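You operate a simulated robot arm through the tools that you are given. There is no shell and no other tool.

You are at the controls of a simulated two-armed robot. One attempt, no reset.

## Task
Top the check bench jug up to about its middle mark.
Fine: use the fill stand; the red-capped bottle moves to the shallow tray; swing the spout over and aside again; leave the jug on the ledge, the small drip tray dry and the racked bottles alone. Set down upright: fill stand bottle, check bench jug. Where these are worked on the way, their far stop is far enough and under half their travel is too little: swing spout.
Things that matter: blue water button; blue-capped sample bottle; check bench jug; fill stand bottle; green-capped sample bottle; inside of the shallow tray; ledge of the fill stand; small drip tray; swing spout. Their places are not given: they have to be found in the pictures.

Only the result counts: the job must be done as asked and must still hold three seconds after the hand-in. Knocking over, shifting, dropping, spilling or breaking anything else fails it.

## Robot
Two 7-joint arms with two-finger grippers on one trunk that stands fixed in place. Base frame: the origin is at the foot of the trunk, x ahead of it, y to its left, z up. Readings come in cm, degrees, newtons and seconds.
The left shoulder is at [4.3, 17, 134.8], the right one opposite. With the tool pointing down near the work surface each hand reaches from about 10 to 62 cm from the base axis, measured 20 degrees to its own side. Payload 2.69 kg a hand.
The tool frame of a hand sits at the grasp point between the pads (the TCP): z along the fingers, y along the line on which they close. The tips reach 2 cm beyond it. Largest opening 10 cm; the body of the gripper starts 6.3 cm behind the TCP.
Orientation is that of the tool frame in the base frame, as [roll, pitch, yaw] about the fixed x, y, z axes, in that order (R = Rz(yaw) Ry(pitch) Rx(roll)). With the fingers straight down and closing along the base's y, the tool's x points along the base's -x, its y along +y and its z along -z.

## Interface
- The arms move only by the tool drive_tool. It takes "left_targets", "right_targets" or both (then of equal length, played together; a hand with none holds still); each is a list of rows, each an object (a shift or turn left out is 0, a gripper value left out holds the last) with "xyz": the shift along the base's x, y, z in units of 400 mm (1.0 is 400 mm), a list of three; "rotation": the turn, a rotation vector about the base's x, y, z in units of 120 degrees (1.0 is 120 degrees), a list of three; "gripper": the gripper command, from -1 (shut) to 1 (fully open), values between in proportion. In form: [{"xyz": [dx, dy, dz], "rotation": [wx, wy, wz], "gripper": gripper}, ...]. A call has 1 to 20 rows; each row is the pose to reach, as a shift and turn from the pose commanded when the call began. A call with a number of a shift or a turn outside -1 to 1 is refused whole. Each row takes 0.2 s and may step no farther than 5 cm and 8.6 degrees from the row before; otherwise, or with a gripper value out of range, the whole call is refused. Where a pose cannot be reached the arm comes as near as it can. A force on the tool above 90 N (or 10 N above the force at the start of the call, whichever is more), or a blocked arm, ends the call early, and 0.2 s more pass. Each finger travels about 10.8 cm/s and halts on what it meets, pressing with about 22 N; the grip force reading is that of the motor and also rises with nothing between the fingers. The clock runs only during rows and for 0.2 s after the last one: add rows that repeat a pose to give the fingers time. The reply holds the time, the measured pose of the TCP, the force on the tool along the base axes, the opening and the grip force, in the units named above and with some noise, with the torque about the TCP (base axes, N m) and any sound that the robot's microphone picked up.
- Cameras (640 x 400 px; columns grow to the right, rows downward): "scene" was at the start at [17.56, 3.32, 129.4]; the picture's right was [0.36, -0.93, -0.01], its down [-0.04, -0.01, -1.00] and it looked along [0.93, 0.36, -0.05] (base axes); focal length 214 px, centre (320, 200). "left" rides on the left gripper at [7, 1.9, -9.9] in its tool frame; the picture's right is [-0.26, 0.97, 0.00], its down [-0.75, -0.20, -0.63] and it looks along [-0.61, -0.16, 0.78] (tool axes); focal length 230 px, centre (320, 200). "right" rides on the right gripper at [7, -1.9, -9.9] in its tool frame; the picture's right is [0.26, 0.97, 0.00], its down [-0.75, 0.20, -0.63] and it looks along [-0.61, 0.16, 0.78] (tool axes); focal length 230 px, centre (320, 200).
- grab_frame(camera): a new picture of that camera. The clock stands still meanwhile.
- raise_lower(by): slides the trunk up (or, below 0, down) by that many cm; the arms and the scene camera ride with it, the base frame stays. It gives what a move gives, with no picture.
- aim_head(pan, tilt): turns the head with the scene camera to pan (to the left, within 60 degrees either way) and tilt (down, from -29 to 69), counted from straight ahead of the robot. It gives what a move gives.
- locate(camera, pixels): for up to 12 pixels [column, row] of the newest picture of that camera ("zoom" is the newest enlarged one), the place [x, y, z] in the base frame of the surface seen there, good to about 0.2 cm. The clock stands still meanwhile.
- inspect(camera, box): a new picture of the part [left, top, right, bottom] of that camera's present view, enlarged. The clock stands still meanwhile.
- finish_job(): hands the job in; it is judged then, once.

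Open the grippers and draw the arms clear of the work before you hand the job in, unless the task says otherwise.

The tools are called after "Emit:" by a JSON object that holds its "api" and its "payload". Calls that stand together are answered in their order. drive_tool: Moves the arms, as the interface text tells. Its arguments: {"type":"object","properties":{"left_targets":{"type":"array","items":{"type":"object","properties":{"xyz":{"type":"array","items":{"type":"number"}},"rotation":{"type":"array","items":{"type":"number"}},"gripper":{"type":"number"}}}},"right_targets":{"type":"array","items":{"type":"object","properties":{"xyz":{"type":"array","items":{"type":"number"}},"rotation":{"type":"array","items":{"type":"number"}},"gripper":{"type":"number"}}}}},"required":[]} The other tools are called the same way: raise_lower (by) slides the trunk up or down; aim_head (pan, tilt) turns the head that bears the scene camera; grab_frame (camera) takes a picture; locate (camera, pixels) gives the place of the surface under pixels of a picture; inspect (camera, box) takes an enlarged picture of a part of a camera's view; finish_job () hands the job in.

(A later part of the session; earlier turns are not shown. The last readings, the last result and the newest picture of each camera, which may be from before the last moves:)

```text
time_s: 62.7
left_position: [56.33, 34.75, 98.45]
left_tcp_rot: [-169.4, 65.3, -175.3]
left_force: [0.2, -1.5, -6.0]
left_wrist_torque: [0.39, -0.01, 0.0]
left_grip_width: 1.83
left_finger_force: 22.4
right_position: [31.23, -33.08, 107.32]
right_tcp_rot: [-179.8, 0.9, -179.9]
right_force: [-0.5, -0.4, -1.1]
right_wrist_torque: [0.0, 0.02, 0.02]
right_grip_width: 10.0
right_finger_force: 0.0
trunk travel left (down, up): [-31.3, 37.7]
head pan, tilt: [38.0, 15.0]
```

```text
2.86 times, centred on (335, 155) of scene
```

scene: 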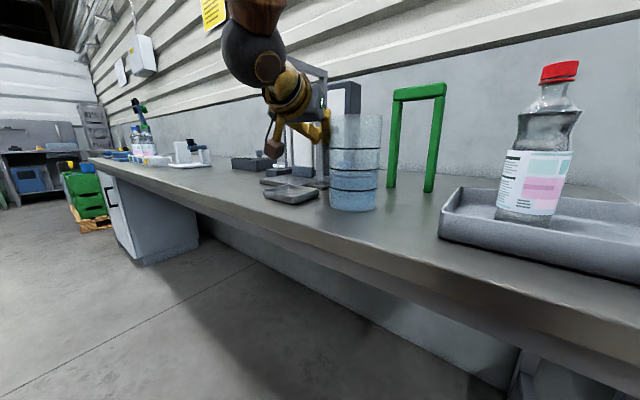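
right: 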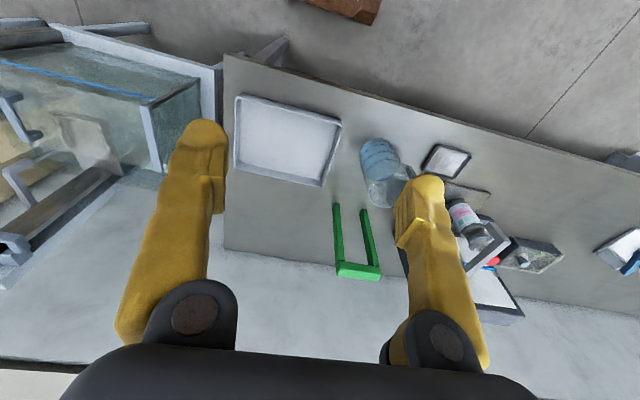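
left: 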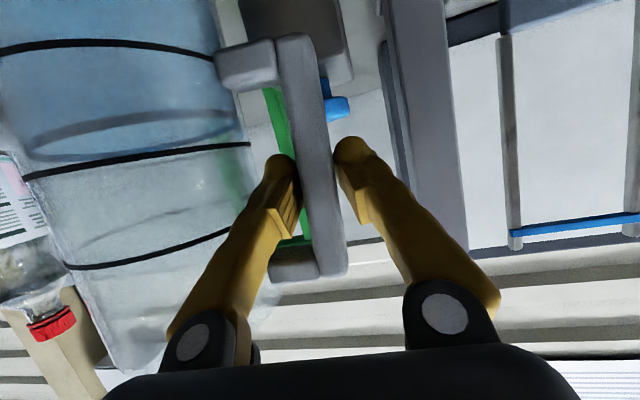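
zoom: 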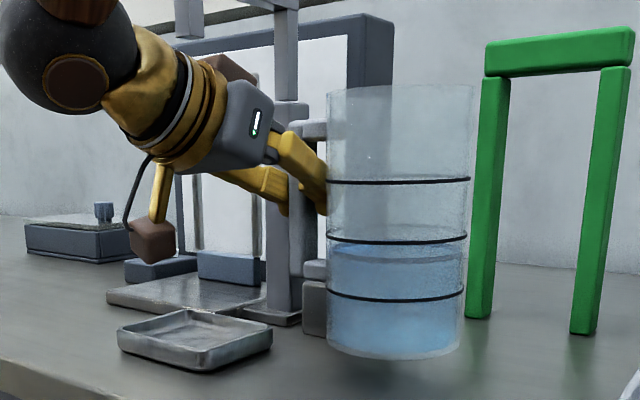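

The jug now hangs upright (6 N, torque steady at 0.39). I draw it straight back toward the robot to clear the spout.

Emit:
{"api": "drive_tool", "payload": {"left_targets": [{"xyz": [-0.03, 0.01, 0]}, {"xyz": [-0.07, 0.02, 0]}, {"xyz": [-0.12, 0.03, 0]}, {"xyz": [-0.17, 0.04, 0]}, {"xyz": [-0.21, 0.05, 0]}, {"xyz": [-0.25, 0.06, 0]}, {"xyz": [-0.265, 0.06, 0]}, {"xyz": [-0.265, 0.06, 0]}]}}

Emit:
{"api": "grab_frame", "payload": {"camera": "scene"}}

Emit:
{"api": "grab_frame", "payload": {"camera": "left"}}

```text
time_s: 64.5
left_position: [45.86, 37.07, 98.41]
left_tcp_rot: [-169.5, 65.4, -175.2]
left_force: [-0.1, 0.6, -5.3]
left_wrist_torque: [0.38, -0.06, 0.02]
left_grip_width: 1.81
left_finger_force: 22.3
right_position: [31.34, -33.13, 107.33]
right_tcp_rot: [-179.9, 0.9, -179.9]
right_force: [-0.4, 1.1, 0.1]
right_wrist_torque: [-0.02, -0.02, -0.02]
right_grip_width: 10.02
right_finger_force: 0.1
trunk travel left (down, up): [-31.3, 37.7]
head pan, tilt: [38.0, 15.0]
```

```text
taken
```

scene: 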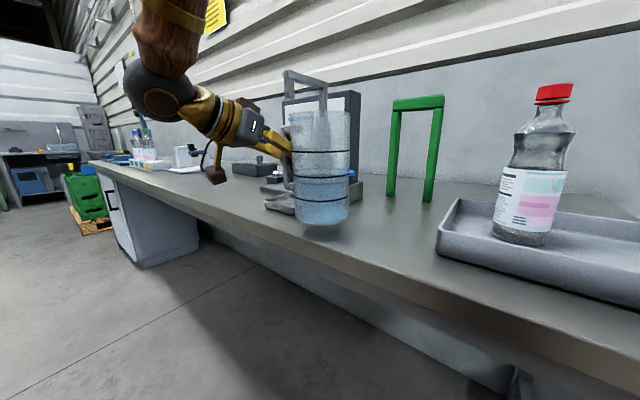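

```text
taken
```

left: 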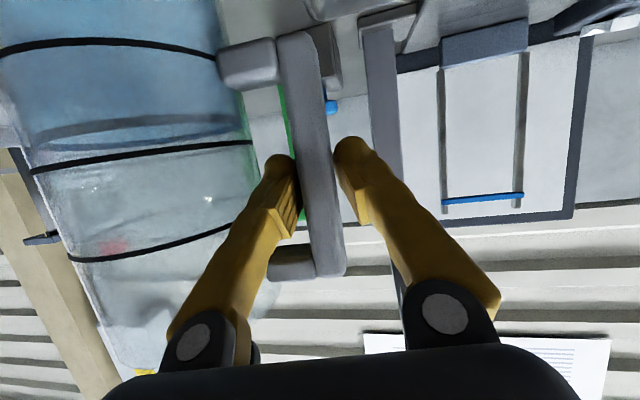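

The jug is held in front of the stand. I locate it exactly before moving sideways.

Emit:
{"api": "locate", "payload": {"camera": "scene", "pixels": [[320, 178], [320, 151], [320, 200], [300, 178], [340, 178], [290, 140], [287, 75], [326, 90], [305, 80], [287, 208]]}}

Emit:
{"api": "inspect", "payload": {"camera": "scene", "box": [240, 60, 400, 240]}}

```text
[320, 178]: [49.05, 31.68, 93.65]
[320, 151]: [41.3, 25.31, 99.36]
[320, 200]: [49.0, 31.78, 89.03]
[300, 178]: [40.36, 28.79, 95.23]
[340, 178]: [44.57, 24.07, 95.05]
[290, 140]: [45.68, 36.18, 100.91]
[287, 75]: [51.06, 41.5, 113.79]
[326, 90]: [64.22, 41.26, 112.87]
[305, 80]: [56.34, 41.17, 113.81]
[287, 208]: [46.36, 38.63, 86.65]
```

```text
2.22 times, centred on (320, 150) of scene
```

zoom: 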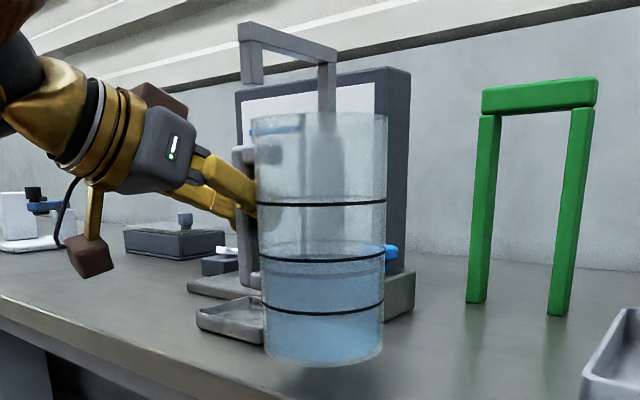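

The jug's centre is at about (45.2,28.3), clear of the spout tip (x 51). I carry it to +y while turning the hand to yaw ≈20°, keeping the jug in front of the stand.

Emit:
{"api": "drive_tool", "payload": {"left_targets": [{"xyz": [-0.02, 0.02, 0], "rotation": [0, 0, 0.01]}, {"xyz": [-0.03, 0.06, 0], "rotation": [0, 0, 0.025]}, {"xyz": [-0.04, 0.11, 0], "rotation": [0, 0, 0.045]}, {"xyz": [-0.05, 0.17, 0], "rotation": [0, 0, 0.065]}, {"xyz": [-0.06, 0.23, 0], "rotation": [0, 0, 0.09]}, {"xyz": [-0.07, 0.29, 0], "rotation": [0, 0, 0.11]}, {"xyz": [-0.08, 0.35, 0], "rotation": [0, 0, 0.13]}, {"xyz": [-0.09, 0.41, 0], "rotation": [0, 0, 0.155]}, {"xyz": [-0.1, 0.47, 0], "rotation": [0, 0, 0.175]}, {"xyz": [-0.11, 0.53, 0], "rotation": [0, 0, 0.195]}, {"xyz": [-0.12, 0.58, 0], "rotation": [0, 0, 0.21]}, {"xyz": [-0.12, 0.61, 0], "rotation": [0, 0, 0.222]}, {"xyz": [-0.12, 0.61, 0], "rotation": [0, 0, 0.222]}]}}

Emit:
{"api": "grab_frame", "payload": {"camera": "scene"}}

Emit:
{"api": "grab_frame", "payload": {"camera": "left"}}

```text
time_s: 67.3
left_position: [40.88, 61.54, 98.4]
left_tcp_rot: [-169.5, 65.2, -148.6]
left_force: [0.3, -0.3, -4.8]
left_wrist_torque: [0.33, 0.17, 0.0]
left_grip_width: 1.82
left_finger_force: 22.0
right_position: [31.22, -33.14, 107.21]
right_tcp_rot: [-180.0, 0.9, -179.9]
right_force: [-0.2, -0.3, -0.1]
right_wrist_torque: [-0.03, 0.0, 0.03]
right_grip_width: 9.98
right_finger_force: 0.0
trunk travel left (down, up): [-31.3, 37.7]
head pan, tilt: [38.0, 15.0]
```

```text
taken
```

scene: 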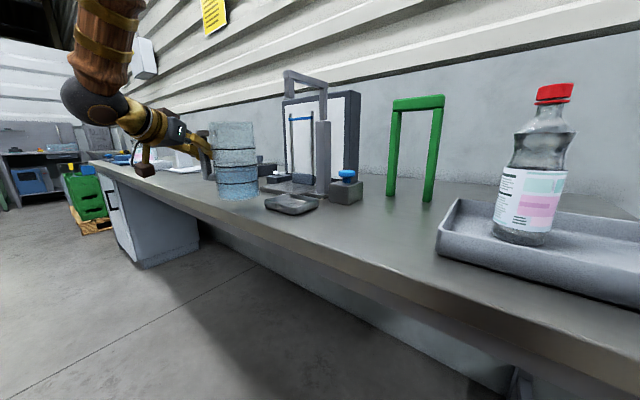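

```text
taken
```

left: 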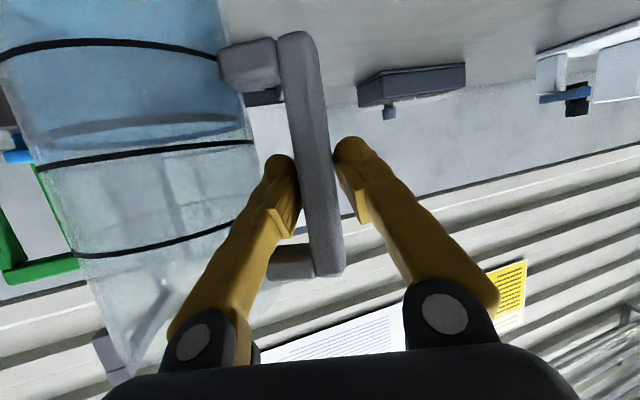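

Good view now. I enlarge to check the jug's tilt and measure the ledge parts: plate corners, back block and thin posts.

Emit:
{"api": "inspect", "payload": {"camera": "scene", "box": [195, 65, 375, 225]}}

Emit:
{"api": "locate", "payload": {"camera": "zoom", "pixels": [[140, 165], [140, 215], [245, 305], [345, 325], [370, 300], [340, 285], [330, 275], [360, 280], [325, 135], [378, 128], [515, 260], [515, 290]]}}

```text
2.50 times, centred on (285, 145) of scene
```

zoom: 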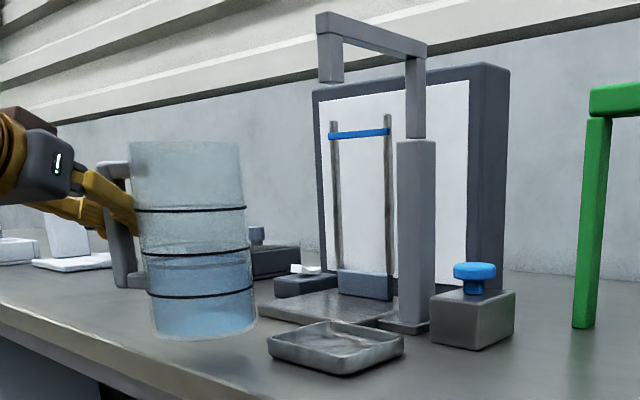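

```text
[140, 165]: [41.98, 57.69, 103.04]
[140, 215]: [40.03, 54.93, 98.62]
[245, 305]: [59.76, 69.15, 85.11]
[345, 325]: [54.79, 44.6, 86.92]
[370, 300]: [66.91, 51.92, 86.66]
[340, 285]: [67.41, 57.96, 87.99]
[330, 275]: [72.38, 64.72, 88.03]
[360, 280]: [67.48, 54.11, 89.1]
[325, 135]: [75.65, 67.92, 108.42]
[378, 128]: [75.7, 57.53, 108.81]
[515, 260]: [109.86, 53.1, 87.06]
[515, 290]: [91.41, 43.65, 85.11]
```

The jug hangs upright. The back block's face is at x≈67.4 and the ledge top at 86.8, so I aim for a jug centre of (61.8,53.5). I raise 1 cm and move forward over the ledge.

Emit:
{"api": "raise_lower", "payload": {"by": 1}}

Emit:
{"api": "drive_tool", "payload": {"left_targets": [{"xyz": [0.03, 0, 0]}, {"xyz": [0.08, 0, 0]}, {"xyz": [0.14, 0, 0]}, {"xyz": [0.2, 0, 0]}, {"xyz": [0.26, 0, 0]}, {"xyz": [0.32, 0, 0]}, {"xyz": [0.37, 0, 0]}, {"xyz": [0.4, 0, 0]}, {"xyz": [0.4, 0, 0]}]}}

Emit:
{"api": "inspect", "payload": {"camera": "scene", "box": [195, 65, 375, 225]}}

Emit:
{"api": "grab_frame", "payload": {"camera": "left"}}

```text
time_s: 67.9
left_position: [40.97, 61.43, 99.49]
left_tcp_rot: [-169.5, 65.3, -148.6]
left_force: [-0.1, 1.0, -5.9]
left_wrist_torque: [0.38, 0.18, 0.0]
left_grip_width: 1.81
left_finger_force: 22.2
right_position: [31.28, -33.12, 108.33]
right_tcp_rot: [-179.9, 0.9, -179.9]
right_force: [0.5, 0.0, -0.3]
right_wrist_torque: [0.01, 0.0, 0.01]
right_grip_width: 9.99
right_finger_force: 0.1
trunk travel left (down, up): [-32.3, 36.7]
head pan, tilt: [38.0, 15.0]
```

```text
time_s: 69.9
left_position: [56.94, 61.66, 99.42]
left_tcp_rot: [-169.6, 65.4, -148.6]
left_force: [-0.2, -0.5, -6.0]
left_wrist_torque: [0.32, 0.2, -0.02]
left_grip_width: 1.78
left_finger_force: 21.3
right_position: [31.22, -33.15, 108.33]
right_tcp_rot: [-179.9, 0.9, -179.9]
right_force: [0.6, 0.1, -0.4]
right_wrist_torque: [-0.01, 0.03, -0.02]
right_grip_width: 9.96
right_finger_force: 0.2
trunk travel left (down, up): [-32.3, 36.7]
head pan, tilt: [38.0, 15.0]
```

```text
2.50 times, centred on (285, 145) of scene
```

zoom: 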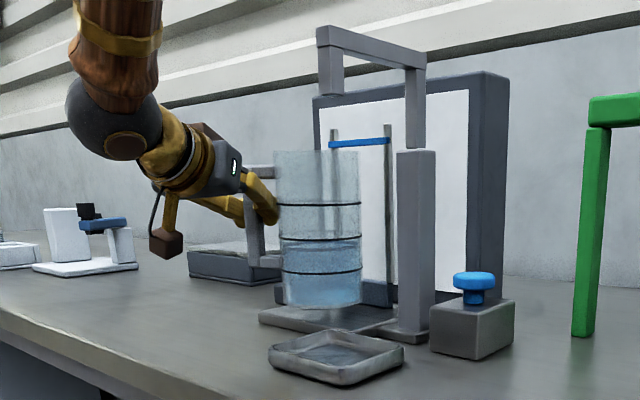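

```text
taken
```

left: 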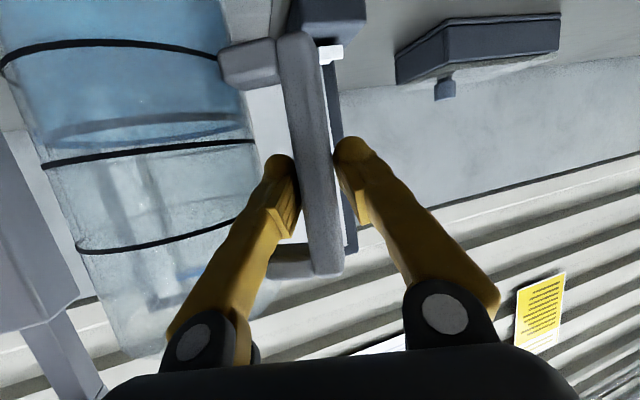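

The jug is now over the ledge. I measure its wall points to place it exactly.

Emit:
{"api": "locate", "payload": {"camera": "zoom", "pixels": [[320, 204], [320, 241], [320, 273], [290, 272], [350, 271], [320, 306], [285, 205], [355, 203], [320, 155], [300, 330], [265, 200], [252, 190]]}}

```text
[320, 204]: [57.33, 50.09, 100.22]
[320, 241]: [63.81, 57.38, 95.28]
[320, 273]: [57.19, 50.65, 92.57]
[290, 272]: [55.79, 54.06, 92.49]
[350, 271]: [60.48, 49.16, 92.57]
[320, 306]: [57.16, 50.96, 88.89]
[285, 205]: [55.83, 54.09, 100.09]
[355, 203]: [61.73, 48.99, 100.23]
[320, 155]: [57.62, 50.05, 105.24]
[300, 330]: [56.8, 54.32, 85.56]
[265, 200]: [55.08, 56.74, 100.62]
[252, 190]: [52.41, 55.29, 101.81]
```

The jug's centre is at (60.6,53.7), with its bottom about 1.5 cm above the ledge. I move 1.2 cm forward and lower with the trunk.

Emit:
{"api": "drive_tool", "payload": {"left_targets": [{"xyz": [0.015, -0.003, 0]}, {"xyz": [0.03, -0.006, 0]}, {"xyz": [0.03, -0.006, 0]}]}}

Emit:
{"api": "raise_lower", "payload": {"by": -1.2}}

Emit:
{"api": "inspect", "payload": {"camera": "scene", "box": [225, 95, 345, 205]}}

```text
time_s: 70.7
left_position: [58.1, 61.41, 99.44]
left_tcp_rot: [-169.5, 65.3, -148.7]
left_force: [0.3, 0.7, -5.5]
left_wrist_torque: [0.38, 0.17, 0.0]
left_grip_width: 1.78
left_finger_force: 22.2
right_position: [31.2, -33.17, 108.32]
right_tcp_rot: [-179.8, 0.9, -179.9]
right_force: [0.7, 0.2, 0.5]
right_wrist_torque: [0.04, -0.02, 0.01]
right_grip_width: 10.01
right_finger_force: 0.0
trunk travel left (down, up): [-32.3, 36.7]
head pan, tilt: [38.0, 15.0]
```

```text
time_s: 71.3
left_position: [58.04, 61.36, 98.2]
left_tcp_rot: [-169.6, 65.4, -148.6]
left_force: [-1.2, 0.6, -5.3]
left_wrist_torque: [0.34, 0.16, 0.0]
left_grip_width: 1.81
left_finger_force: 22.0
right_position: [31.3, -33.04, 107.13]
right_tcp_rot: [-179.8, 0.9, -179.9]
right_force: [0.3, -0.8, 0.0]
right_wrist_torque: [-0.03, -0.02, 0.0]
right_grip_width: 9.99
right_finger_force: 0.0
trunk travel left (down, up): [-31.1, 37.9]
head pan, tilt: [38.0, 15.0]
```

```text
3.64 times, centred on (285, 150) of scene
```

zoom: 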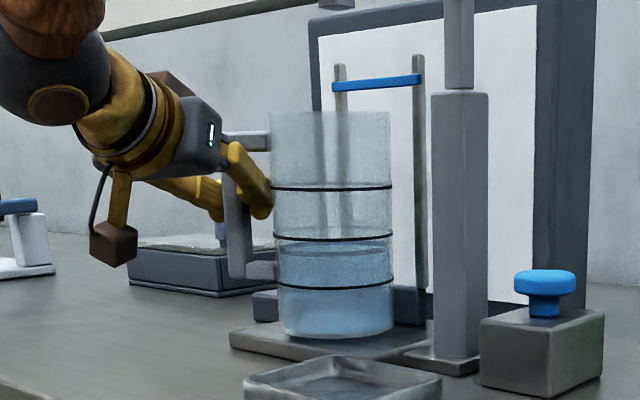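

It is still airborne (−5.3 N) and very close. I lower another 0.6 cm.

Emit:
{"api": "raise_lower", "payload": {"by": -0.6}}

Emit:
{"api": "inspect", "payload": {"camera": "scene", "box": [225, 95, 345, 205]}}

```text
time_s: 71.9
left_position: [58.07, 61.43, 97.73]
left_tcp_rot: [-169.6, 65.4, -148.6]
left_force: [-0.9, 1.7, -2.5]
left_wrist_torque: [0.19, 0.21, 0.0]
left_grip_width: 1.76
left_finger_force: 21.7
right_position: [31.14, -32.96, 106.54]
right_tcp_rot: [-179.9, 0.9, -179.9]
right_force: [1.1, -0.8, 0.7]
right_wrist_torque: [-0.02, 0.01, -0.02]
right_grip_width: 10.03
right_finger_force: 0.1
trunk travel left (down, up): [-30.5, 38.5]
head pan, tilt: [38.0, 15.0]
```

```text
3.64 times, centred on (285, 150) of scene
```

zoom: 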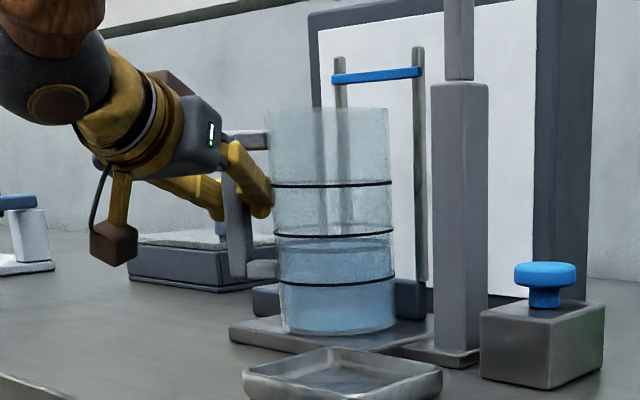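

Contact has begun (−2.5 N). I lower 0.4 cm more.

Emit:
{"api": "raise_lower", "payload": {"by": -0.4}}

Emit:
{"api": "inspect", "payload": {"camera": "scene", "box": [225, 95, 345, 205]}}

```text
time_s: 72.4
left_position: [58.03, 61.33, 97.49]
left_tcp_rot: [-169.3, 65.7, -148.5]
left_force: [1.0, 4.9, 10.4]
left_wrist_torque: [0.14, 0.09, 0.09]
left_grip_width: 1.75
left_finger_force: 21.6
right_position: [31.18, -33.18, 106.15]
right_tcp_rot: [-180.0, 1.0, -179.9]
right_force: [-0.3, 0.2, -0.1]
right_wrist_torque: [0.03, 0.06, 0.01]
right_grip_width: 10.0
right_finger_force: 0.0
trunk travel left (down, up): [-30.1, 38.9]
head pan, tilt: [38.0, 15.0]
```

```text
3.64 times, centred on (285, 150) of scene
```

zoom: 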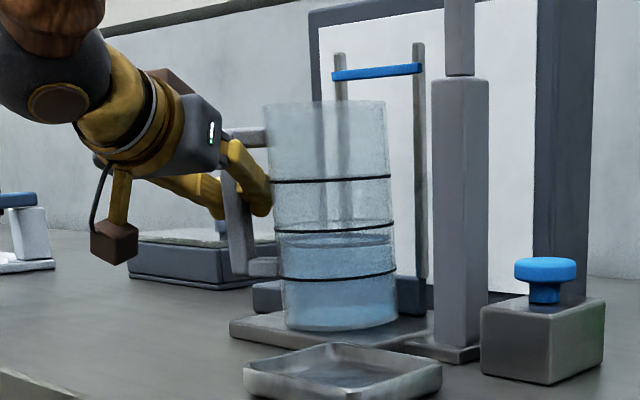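

The ledge now bears the jug (+10 N). I open the fingers slightly.

Emit:
{"api": "drive_tool", "payload": {"left_targets": [{"gripper": -0.6}, {"gripper": -0.5}, {"gripper": -0.44}, {"gripper": -0.44}]}}

Emit:
{"api": "inspect", "payload": {"camera": "scene", "box": [225, 95, 345, 205]}}

Emit:
{"api": "grab_frame", "payload": {"camera": "left"}}

```text
time_s: 73.4
left_position: [58.1, 61.28, 97.3]
left_tcp_rot: [-169.6, 65.4, -148.7]
left_force: [0.1, 1.2, 0.6]
left_wrist_torque: [0.03, 0.0, -0.04]
left_grip_width: 2.78
left_finger_force: 0.0
right_position: [31.19, -33.14, 106.04]
right_tcp_rot: [-179.8, 0.9, -179.9]
right_force: [-0.3, -0.1, -0.3]
right_wrist_torque: [0.02, 0.02, 0.03]
right_grip_width: 9.99
right_finger_force: 0.0
trunk travel left (down, up): [-30.1, 38.9]
head pan, tilt: [38.0, 15.0]
```

```text
3.64 times, centred on (285, 150) of scene
```

zoom: 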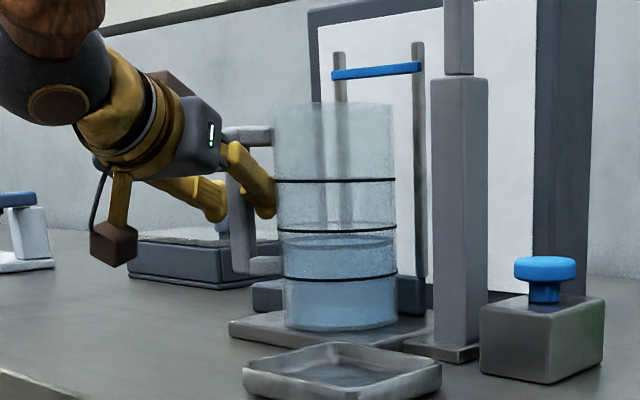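

```text
taken
```

left: 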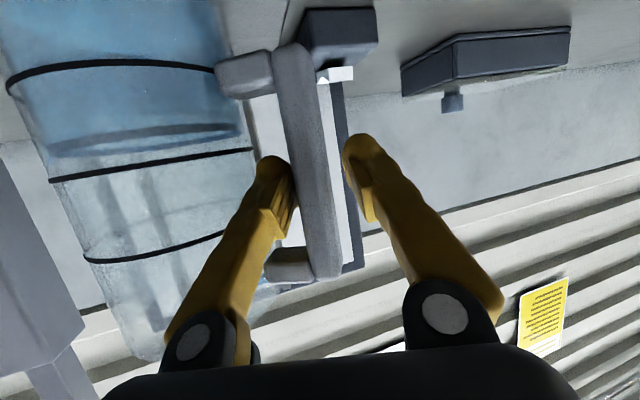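

The jug stands upright on the ledge. I withdraw the fingers horizontally along the pointing direction.

Emit:
{"api": "drive_tool", "payload": {"left_targets": [{"xyz": [-0.012, -0.003, 0]}, {"xyz": [-0.03, -0.009, 0]}, {"xyz": [-0.055, -0.018, 0]}, {"xyz": [-0.09, -0.03, 0]}, {"xyz": [-0.14, -0.045, 0.01]}, {"xyz": [-0.2, -0.06, 0.02]}, {"xyz": [-0.25, -0.07, 0.03]}, {"xyz": [-0.25, -0.07, 0.03]}]}}

Emit:
{"api": "inspect", "payload": {"camera": "scene", "box": [225, 75, 375, 205]}}

Emit:
{"api": "locate", "payload": {"camera": "zoom", "pixels": [[275, 190], [275, 230], [275, 275], [245, 190], [310, 190], [275, 320], [240, 50], [300, 60], [350, 60], [235, 310], [330, 320], [480, 245]]}}

```text
time_s: 75.2
left_position: [48.12, 58.62, 98.32]
left_tcp_rot: [-169.6, 65.4, -148.6]
left_force: [0.0, -1.0, -0.6]
left_wrist_torque: [0.01, -0.03, 0.0]
left_grip_width: 2.81
left_finger_force: 0.3
right_position: [31.23, -33.11, 106.07]
right_tcp_rot: [-180.0, 0.8, -180.0]
right_force: [-0.3, 0.1, -0.3]
right_wrist_torque: [0.02, -0.01, 0.01]
right_grip_width: 10.0
right_finger_force: 0.0
trunk travel left (down, up): [-30.1, 38.9]
head pan, tilt: [38.0, 15.0]
```

```text
3.08 times, centred on (300, 140) of scene
```

zoom: 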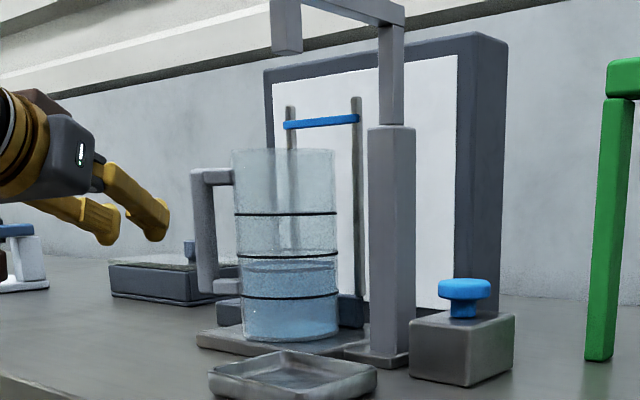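

```text
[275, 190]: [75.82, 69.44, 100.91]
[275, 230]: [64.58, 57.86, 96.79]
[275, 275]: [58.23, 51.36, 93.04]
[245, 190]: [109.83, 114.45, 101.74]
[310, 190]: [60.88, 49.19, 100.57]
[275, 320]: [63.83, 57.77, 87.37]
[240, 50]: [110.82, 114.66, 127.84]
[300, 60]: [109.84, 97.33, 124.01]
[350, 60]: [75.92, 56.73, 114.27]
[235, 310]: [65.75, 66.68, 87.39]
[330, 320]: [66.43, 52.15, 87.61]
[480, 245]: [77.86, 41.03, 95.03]
```

The jug stands at about (62.5,53.6) under the swung-over spout position. Now I bring the closed left hand around in front of the spout to its −y side.

Emit:
{"api": "drive_tool", "payload": {"left_targets": [{"xyz": [-0.06, -0.03, 0.0], "rotation": [0.008, 0.003, -0.04], "gripper": -1}, {"xyz": [-0.07, -0.12, 0.02], "rotation": [0.018, 0.006, -0.08], "gripper": -1}, {"xyz": [-0.07, -0.22, 0.04], "rotation": [0.027, 0.009, -0.12], "gripper": -1}, {"xyz": [-0.07, -0.32, 0.05], "rotation": [0.0354, 0.0112, -0.158], "gripper": -1}, {"xyz": [-0.07, -0.42, 0.06], "rotation": [0.0354, 0.0112, -0.158], "gripper": -1}, {"xyz": [-0.07, -0.52, 0.06], "rotation": [0.0354, 0.0112, -0.158], "gripper": -1}, {"xyz": [-0.06, -0.57, 0.06], "rotation": [0.0354, 0.0112, -0.158], "gripper": -1}, {"xyz": [-0.06, -0.57, 0.06], "rotation": [0.0354, 0.0112, -0.158], "gripper": -1}]}}

Emit:
{"api": "raise_lower", "payload": {"by": 10}}

Emit:
{"api": "grab_frame", "payload": {"camera": "scene"}}

Emit:
{"api": "grab_frame", "payload": {"camera": "left"}}

```text
time_s: 77.0
left_position: [45.61, 35.79, 100.78]
left_tcp_rot: [-178.7, 65.4, -175.6]
left_force: [-0.2, 0.8, 0.1]
left_wrist_torque: [0.04, 0.02, 0.04]
left_grip_width: 0.02
left_finger_force: 22.0
right_position: [31.11, -33.22, 106.13]
right_tcp_rot: [-180.0, 0.8, -179.9]
right_force: [0.4, -0.1, 0.7]
right_wrist_torque: [0.02, 0.0, -0.04]
right_grip_width: 10.01
right_finger_force: 0.0
trunk travel left (down, up): [-30.1, 38.9]
head pan, tilt: [38.0, 15.0]
```

```text
time_s: 78.3
left_position: [45.67, 35.71, 110.77]
left_tcp_rot: [-178.8, 65.4, -175.7]
left_force: [0.5, -0.5, -0.4]
left_wrist_torque: [-0.01, 0.01, 0.02]
left_grip_width: 0.0
left_finger_force: 22.1
right_position: [31.2, -33.23, 116.04]
right_tcp_rot: [-179.9, 0.8, -179.9]
right_force: [-0.5, 0.3, 1.0]
right_wrist_torque: [0.01, 0.02, 0.05]
right_grip_width: 9.97
right_finger_force: 0.1
trunk travel left (down, up): [-40.1, 28.9]
head pan, tilt: [38.0, 15.0]
```

```text
taken
```

scene: 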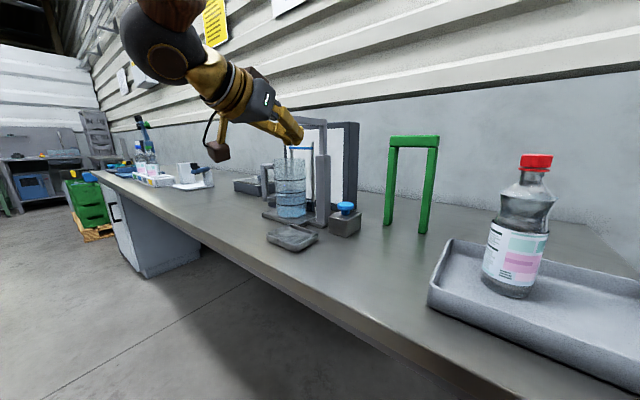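

```text
taken
```

left: 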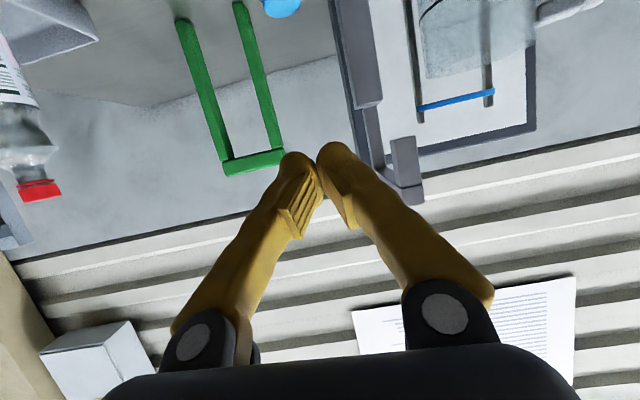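

The spout's tip piece is at about (400,170) in the left picture, to the +y side of the closed fingers. I measure it.

Emit:
{"api": "locate", "payload": {"camera": "left", "pixels": [[403, 150], [405, 175], [385, 178], [400, 190], [372, 145], [365, 125], [413, 165], [360, 80], [318, 160]]}}

Emit:
{"api": "inspect", "payload": {"camera": "left", "box": [280, 60, 480, 260]}}

```text
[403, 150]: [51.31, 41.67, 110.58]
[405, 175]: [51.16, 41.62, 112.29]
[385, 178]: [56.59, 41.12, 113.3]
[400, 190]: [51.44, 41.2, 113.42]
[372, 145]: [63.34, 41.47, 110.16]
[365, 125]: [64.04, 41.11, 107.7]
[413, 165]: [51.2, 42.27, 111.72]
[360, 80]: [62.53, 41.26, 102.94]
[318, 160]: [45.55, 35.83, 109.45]
```

```text
2.00 times, centred on (380, 160) of left
```

zoom: 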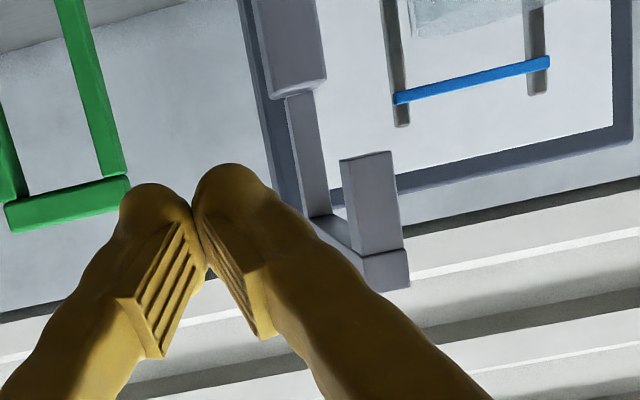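

The tip piece spans x 51–53, z 110–114, with its −y face at y≈41.1. I position the closed fingers just on its −y side.

Emit:
{"api": "drive_tool", "payload": {"left_targets": [{"xyz": [0.06, 0.01, 0.03]}, {"xyz": [0.12, 0.03, 0.06]}, {"xyz": [0.168, 0.06, 0.06]}, {"xyz": [0.168, 0.06, 0.06]}]}}

Emit:
{"api": "grab_frame", "payload": {"camera": "left"}}

Emit:
{"api": "inspect", "payload": {"camera": "scene", "box": [225, 75, 405, 235]}}

```text
time_s: 79.3
left_position: [52.21, 38.22, 113.3]
left_tcp_rot: [179.6, 65.2, -177.5]
left_force: [0.0, -0.2, -0.2]
left_wrist_torque: [-0.02, -0.03, 0.0]
left_grip_width: 0.01
left_finger_force: 22.1
right_position: [31.28, -33.16, 116.13]
right_tcp_rot: [-179.9, 1.0, -179.8]
right_force: [-0.5, -0.2, 0.2]
right_wrist_torque: [0.0, -0.04, 0.0]
right_grip_width: 10.05
right_finger_force: 0.1
trunk travel left (down, up): [-40.1, 28.9]
head pan, tilt: [38.0, 15.0]
```

```text
taken
```

left: 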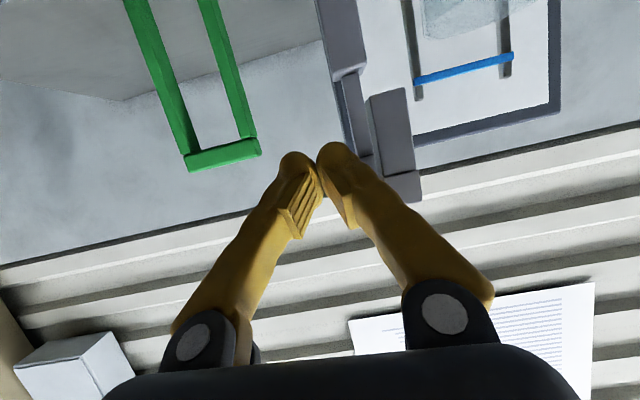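

```text
2.50 times, centred on (315, 155) of scene
```

zoom: 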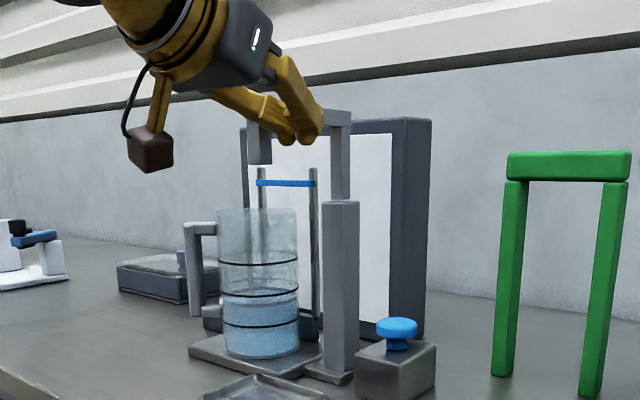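

The fingers are beside the spout tip. I sweep along the first half of the arc toward +y.

Emit:
{"api": "drive_tool", "payload": {"left_targets": [{"xyz": [-0.01, 0.035, 0]}, {"xyz": [-0.013, 0.065, 0]}, {"xyz": [-0.015, 0.095, 0]}, {"xyz": [-0.012, 0.125, 0]}, {"xyz": [-0.006, 0.155, 0]}, {"xyz": [0.005, 0.19, 0]}, {"xyz": [0.025, 0.23, 0]}, {"xyz": [0.05, 0.265, 0]}, {"xyz": [0.05, 0.265, 0]}]}}

Emit:
{"api": "grab_frame", "payload": {"camera": "left"}}

Emit:
{"api": "inspect", "payload": {"camera": "scene", "box": [225, 75, 405, 235]}}

```text
time_s: 81.3
left_position: [54.32, 48.62, 113.23]
left_tcp_rot: [179.7, 65.3, -177.3]
left_force: [0.4, -0.3, 0.3]
left_wrist_torque: [0.03, 0.0, 0.01]
left_grip_width: 0.0
left_finger_force: 21.6
right_position: [31.11, -33.15, 116.06]
right_tcp_rot: [-179.9, 0.9, -179.8]
right_force: [0.4, -0.4, -0.5]
right_wrist_torque: [0.04, 0.0, -0.01]
right_grip_width: 9.99
right_finger_force: 0.1
trunk travel left (down, up): [-40.1, 28.9]
head pan, tilt: [38.0, 15.0]
```

```text
taken
```

left: 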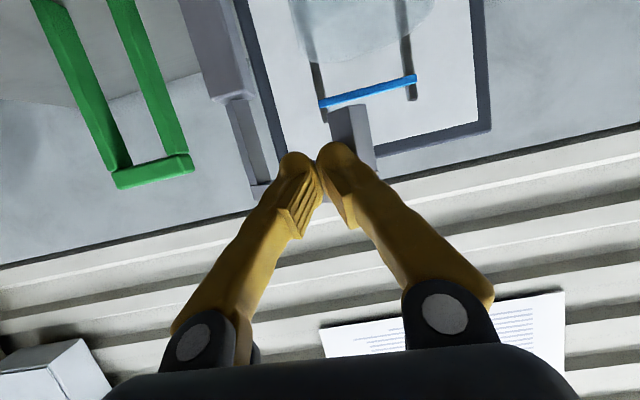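

```text
2.50 times, centred on (315, 155) of scene
```

zoom: 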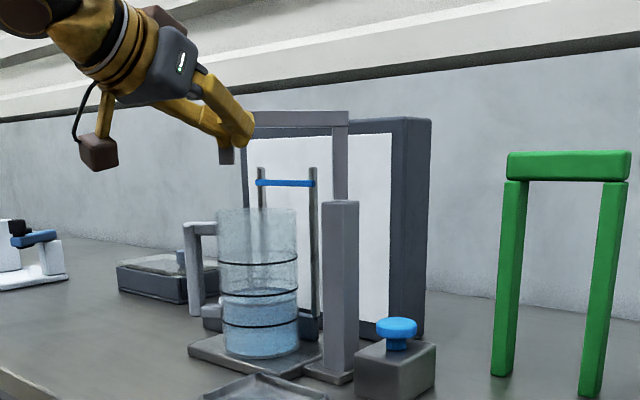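

The spout is swinging, with its tip now behind the fingertips at (352,130). I measure it and continue to the stop.

Emit:
{"api": "locate", "payload": {"camera": "left", "pixels": [[345, 120], [362, 130], [368, 160], [255, 150], [240, 110]]}}

Emit:
{"api": "drive_tool", "payload": {"left_targets": [{"xyz": [0.02, 0.02, 0]}, {"xyz": [0.045, 0.045, 0]}, {"xyz": [0.07, 0.065, 0]}, {"xyz": [0.095, 0.08, 0]}, {"xyz": [0.115, 0.088, 0]}, {"xyz": [0.115, 0.088, 0]}]}}

Emit:
{"api": "grab_frame", "payload": {"camera": "left"}}

Emit:
{"api": "inspect", "payload": {"camera": "scene", "box": [225, 75, 405, 235]}}

```text
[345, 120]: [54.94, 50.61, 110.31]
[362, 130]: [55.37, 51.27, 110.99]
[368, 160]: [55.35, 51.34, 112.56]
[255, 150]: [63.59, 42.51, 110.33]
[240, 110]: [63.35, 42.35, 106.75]
```

```text
time_s: 82.7
left_position: [59.08, 52.14, 113.21]
left_tcp_rot: [179.8, 65.3, -177.3]
left_force: [0.2, 0.2, -0.5]
left_wrist_torque: [-0.01, -0.01, 0.0]
left_grip_width: 0.01
left_finger_force: 22.2
right_position: [31.25, -33.12, 116.08]
right_tcp_rot: [-179.9, 1.0, -179.9]
right_force: [-0.3, -0.1, 0.6]
right_wrist_torque: [-0.01, 0.02, 0.0]
right_grip_width: 10.01
right_finger_force: 0.1
trunk travel left (down, up): [-40.1, 28.9]
head pan, tilt: [38.0, 15.0]
```

```text
taken
```

left: 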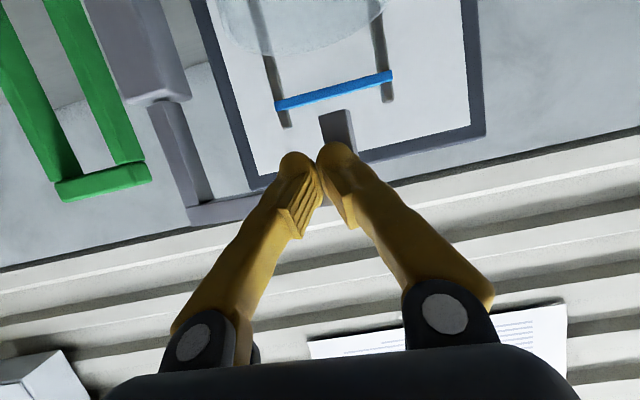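

```text
2.50 times, centred on (315, 155) of scene
```

zoom: 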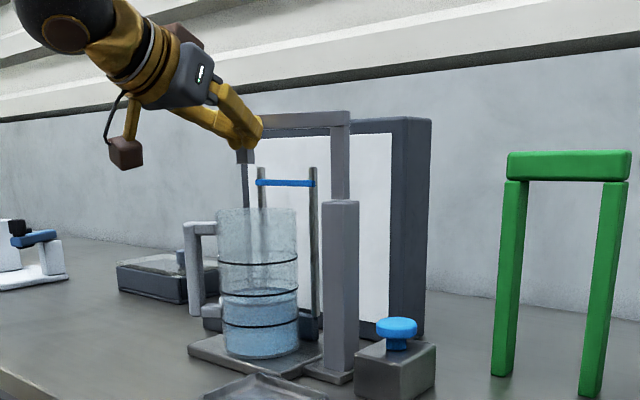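

Free motion so far (no force). I push on in +x toward the stop, watching the force.

Emit:
{"api": "drive_tool", "payload": {"left_targets": [{"xyz": [0.015, 0.004, 0]}, {"xyz": [0.03, 0.008, 0]}, {"xyz": [0.045, 0.01, 0]}, {"xyz": [0.045, 0.01, 0]}]}}

Emit:
{"api": "grab_frame", "payload": {"camera": "left"}}

Emit:
{"api": "locate", "payload": {"camera": "left", "pixels": [[335, 120], [345, 130], [250, 208], [215, 213], [200, 190], [170, 110]]}}

```text
time_s: 83.7
left_position: [60.82, 52.35, 113.37]
left_tcp_rot: [179.8, 65.3, -177.3]
left_force: [0.3, -0.1, -0.2]
left_wrist_torque: [0.02, 0.01, 0.01]
left_grip_width: 0.03
left_finger_force: 21.8
right_position: [31.2, -33.14, 116.07]
right_tcp_rot: [-179.8, 0.9, -179.9]
right_force: [-0.3, 0.0, 1.0]
right_wrist_torque: [0.04, 0.0, 0.01]
right_grip_width: 9.99
right_finger_force: 0.1
trunk travel left (down, up): [-40.1, 28.9]
head pan, tilt: [38.0, 15.0]
```

```text
taken
```

left: 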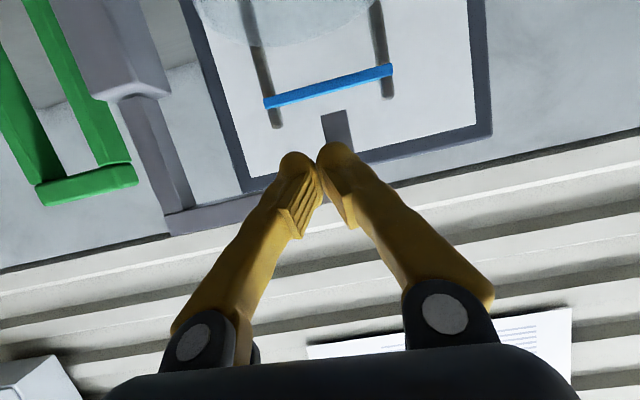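

```text
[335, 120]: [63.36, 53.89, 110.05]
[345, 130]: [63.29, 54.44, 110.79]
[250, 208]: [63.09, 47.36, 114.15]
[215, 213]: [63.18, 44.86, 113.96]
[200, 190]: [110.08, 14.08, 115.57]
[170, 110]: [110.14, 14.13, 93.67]
```

The arm now lies along +y (front face x≈63.1–63.3), with no resistance yet. I push a further 0.6 cm gently to find the stop.

Emit:
{"api": "drive_tool", "payload": {"left_targets": [{"xyz": [0.008, 0, 0]}, {"xyz": [0.016, 0, 0]}, {"xyz": [0.016, 0, 0]}]}}

Emit:
{"api": "grab_frame", "payload": {"camera": "left"}}

Emit:
{"api": "locate", "payload": {"camera": "left", "pixels": [[335, 120], [345, 130], [250, 208], [215, 213]]}}

```text
time_s: 84.5
left_position: [61.35, 52.47, 113.24]
left_tcp_rot: [179.8, 65.3, -177.1]
left_force: [-2.9, -1.2, -1.7]
left_wrist_torque: [0.03, 0.02, -0.02]
left_grip_width: 0.03
left_finger_force: 22.0
right_position: [31.23, -33.07, 116.1]
right_tcp_rot: [-179.9, 0.9, -179.9]
right_force: [0.4, 0.0, -0.4]
right_wrist_torque: [0.01, 0.0, 0.02]
right_grip_width: 9.99
right_finger_force: 0.0
trunk travel left (down, up): [-40.1, 28.9]
head pan, tilt: [38.0, 15.0]
```

```text
taken
```

left: 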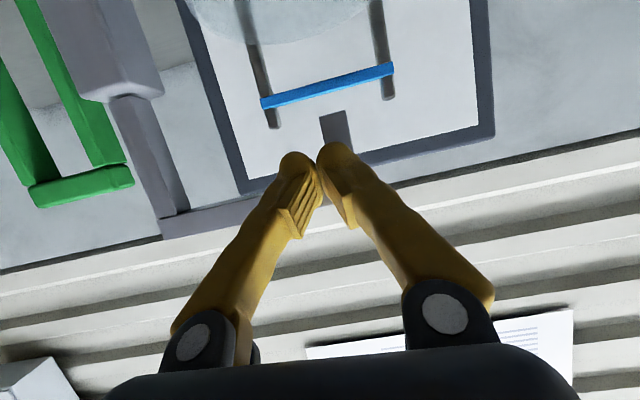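

```text
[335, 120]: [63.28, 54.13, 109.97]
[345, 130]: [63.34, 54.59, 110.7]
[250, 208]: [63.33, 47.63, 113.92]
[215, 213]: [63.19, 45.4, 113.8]
```

The stop is felt (−2.9 N, no further motion), and the spout tip is at about (64.2,54.1) over the jug. I withdraw the hand and move toward the button's side.

Emit:
{"api": "drive_tool", "payload": {"left_targets": [{"xyz": [-0.05, 0, 0]}, {"xyz": [-0.12, 0, 0]}, {"xyz": [-0.2, -0.03, 0]}, {"xyz": [-0.27, -0.1, 0]}, {"xyz": [-0.3, -0.2, 0]}, {"xyz": [-0.3, -0.3, 0]}, {"xyz": [-0.3, -0.38, 0], "rotation": [0, 0, 0.03]}, {"xyz": [-0.28, -0.43, 0], "rotation": [0, 0, 0.08]}, {"xyz": [-0.25, -0.47, 0], "rotation": [0, 0, 0.13]}, {"xyz": [-0.25, -0.47, 0], "rotation": [0, 0, 0.13]}]}}

Emit:
{"api": "grab_frame", "payload": {"camera": "left"}}

Emit:
{"api": "grab_frame", "payload": {"camera": "scene"}}

```text
time_s: 86.7
left_position: [51.48, 34.79, 113.49]
left_tcp_rot: [-178.1, 64.8, -159.8]
left_force: [-0.2, -0.5, 0.0]
left_wrist_torque: [0.01, -0.03, 0.01]
left_grip_width: 0.0
left_finger_force: 22.2
left hand out of reach, approached as far as the arm can: row 9, 10
right_position: [31.29, -33.17, 116.03]
right_tcp_rot: [-179.9, 1.0, -180.0]
right_force: [-0.1, 0.4, 0.1]
right_wrist_torque: [-0.01, -0.01, 0.01]
right_grip_width: 10.02
right_finger_force: 0.0
trunk travel left (down, up): [-40.1, 28.9]
head pan, tilt: [38.0, 15.0]
```

```text
taken
```

left: 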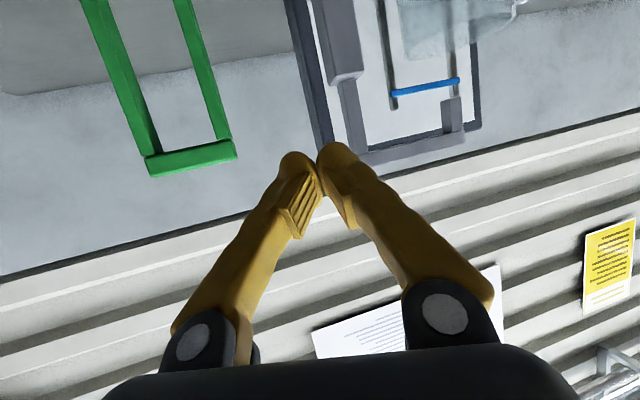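

```text
taken
```

scene: 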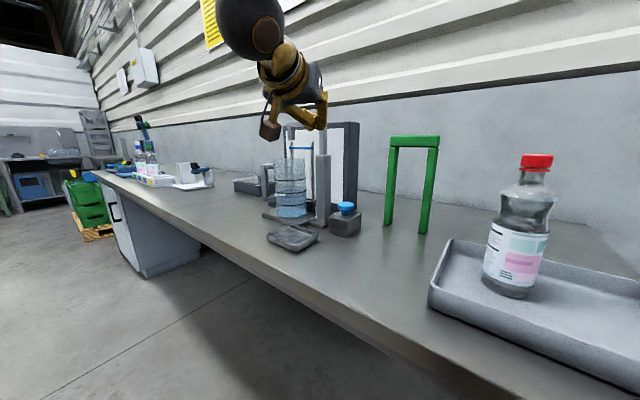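

The jug and the button (345,207) are visible. I locate the button precisely.

Emit:
{"api": "inspect", "payload": {"camera": "scene", "box": [250, 110, 390, 250]}}

Emit:
{"api": "locate", "payload": {"camera": "zoom", "pixels": [[398, 235], [418, 240], [440, 235], [420, 228], [420, 262], [390, 300], [440, 290], [180, 180], [185, 210], [185, 240], [185, 275], [465, 265]]}}

```text
2.86 times, centred on (320, 180) of scene
```

zoom: 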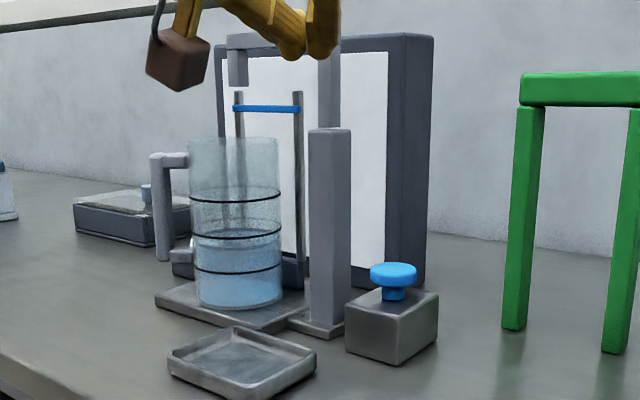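

```text
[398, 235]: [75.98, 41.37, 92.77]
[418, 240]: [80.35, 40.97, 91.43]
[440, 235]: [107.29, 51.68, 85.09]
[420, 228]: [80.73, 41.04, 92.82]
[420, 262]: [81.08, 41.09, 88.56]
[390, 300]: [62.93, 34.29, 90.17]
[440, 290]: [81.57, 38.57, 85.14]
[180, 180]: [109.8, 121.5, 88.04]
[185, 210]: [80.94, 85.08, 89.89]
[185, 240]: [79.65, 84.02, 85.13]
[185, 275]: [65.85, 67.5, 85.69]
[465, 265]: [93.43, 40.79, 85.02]
```

The picture shows the button at (393,270) in the zoom. I locate it there, along with the jug wall.

Emit:
{"api": "locate", "payload": {"camera": "zoom", "pixels": [[393, 267], [375, 268], [412, 268], [393, 278], [393, 293], [385, 305], [360, 320], [430, 300], [235, 200], [235, 238], [235, 272], [237, 75]]}}

```text
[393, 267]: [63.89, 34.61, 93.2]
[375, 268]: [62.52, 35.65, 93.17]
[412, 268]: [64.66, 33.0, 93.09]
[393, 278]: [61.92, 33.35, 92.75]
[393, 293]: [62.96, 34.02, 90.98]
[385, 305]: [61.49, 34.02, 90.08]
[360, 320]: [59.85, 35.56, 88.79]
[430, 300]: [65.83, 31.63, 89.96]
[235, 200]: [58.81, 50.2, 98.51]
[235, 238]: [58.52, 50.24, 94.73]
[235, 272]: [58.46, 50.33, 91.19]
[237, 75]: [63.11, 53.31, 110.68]
```

The button's centre is at about (63.5,34.4) with its top at 93.2. I lower the trunk 14 cm (also giving a level look at the jug) and bring the fingertips above the button.

Emit:
{"api": "raise_lower", "payload": {"by": -14}}

Emit:
{"api": "drive_tool", "payload": {"left_targets": [{"xyz": [0.06, -0.005, -0.01]}, {"xyz": [0.13, -0.01, -0.02]}, {"xyz": [0.2, -0.015, -0.03]}, {"xyz": [0.265, -0.02, -0.04]}, {"xyz": [0.265, -0.02, -0.04]}]}}

Emit:
{"api": "grab_frame", "payload": {"camera": "left"}}

Emit:
{"api": "grab_frame", "payload": {"camera": "scene"}}

```text
time_s: 88.4
left_position: [51.37, 34.71, 99.66]
left_tcp_rot: [-178.6, 64.9, -160.2]
left_force: [-0.2, 0.5, -0.1]
left_wrist_torque: [0.0, 0.02, 0.01]
left_grip_width: 0.01
left_finger_force: 22.2
right_position: [31.21, -33.15, 102.07]
right_tcp_rot: [-179.9, 0.9, -179.9]
right_force: [0.1, -0.1, -0.6]
right_wrist_torque: [-0.01, 0.01, -0.04]
right_grip_width: 9.97
right_finger_force: 0.1
trunk travel left (down, up): [-26.1, 42.9]
head pan, tilt: [38.0, 15.0]
```

```text
time_s: 89.6
left_position: [61.59, 35.79, 98.81]
left_tcp_rot: [-172.4, 65.2, -152.7]
left_force: [-0.9, -0.1, 0.0]
left_wrist_torque: [0.03, 0.02, -0.02]
left_grip_width: 0.0
left_finger_force: 22.2
right_position: [31.38, -33.25, 102.17]
right_tcp_rot: [-179.9, 1.0, -179.9]
right_force: [0.1, -1.0, 0.1]
right_wrist_torque: [0.02, -0.02, 0.0]
right_grip_width: 9.99
right_finger_force: 0.1
trunk travel left (down, up): [-26.1, 42.9]
head pan, tilt: [38.0, 15.0]
```

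```text
taken
```

left: 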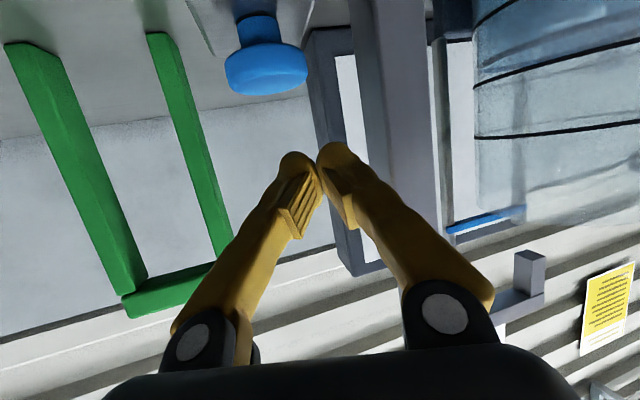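

```text
taken
```

scene: 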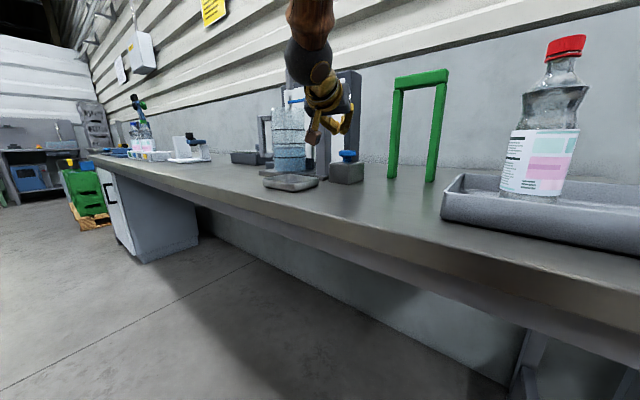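

The fingertips are near (63.3,36.4), slightly too far to +y. I correct by −2 cm in y and look again.

Emit:
{"api": "drive_tool", "payload": {"left_targets": [{"xyz": [0.006, -0.02, 0]}, {"xyz": [0.012, -0.045, 0]}, {"xyz": [0.012, -0.045, 0]}]}}

Emit:
{"api": "inspect", "payload": {"camera": "scene", "box": [240, 70, 400, 210]}}

Emit:
{"api": "grab_frame", "payload": {"camera": "left"}}

```text
time_s: 90.6
left_position: [60.13, 35.26, 99.02]
left_tcp_rot: [-171.5, 64.5, -151.1]
left_force: [-0.5, -0.3, 1.0]
left_wrist_torque: [-0.02, 0.03, 0.01]
left_grip_width: 0.0
left_finger_force: 21.4
left hand out of reach, approached as far as the arm can: row 2, 3
right_position: [29.23, -33.13, 102.72]
right_tcp_rot: [-179.9, 2.2, -179.8]
right_force: [-1.2, -0.1, -0.8]
right_wrist_torque: [0.02, -0.1, 0.04]
right_grip_width: 10.01
right_finger_force: 0.1
trunk travel left (down, up): [-26.1, 42.9]
head pan, tilt: [38.0, 15.0]
stopped in row 3 (left hand): the arm was blocked; the commanded pose is now the measured one
```

```text
2.86 times, centred on (320, 140) of scene
```

zoom: 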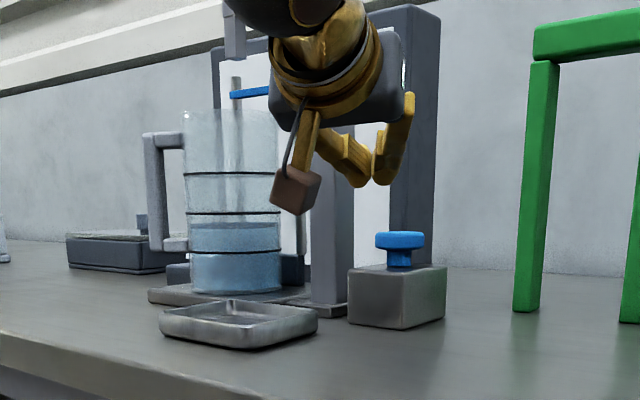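

```text
taken
```

left: 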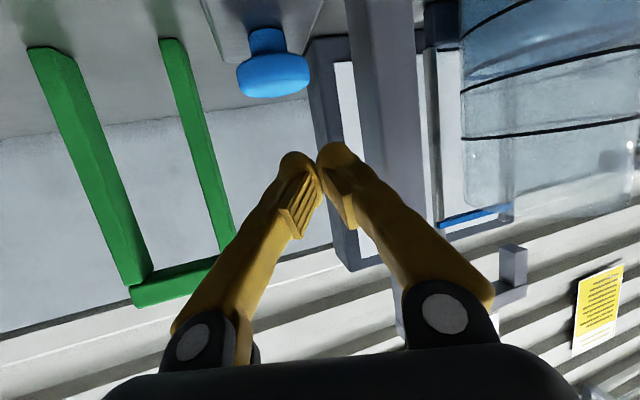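

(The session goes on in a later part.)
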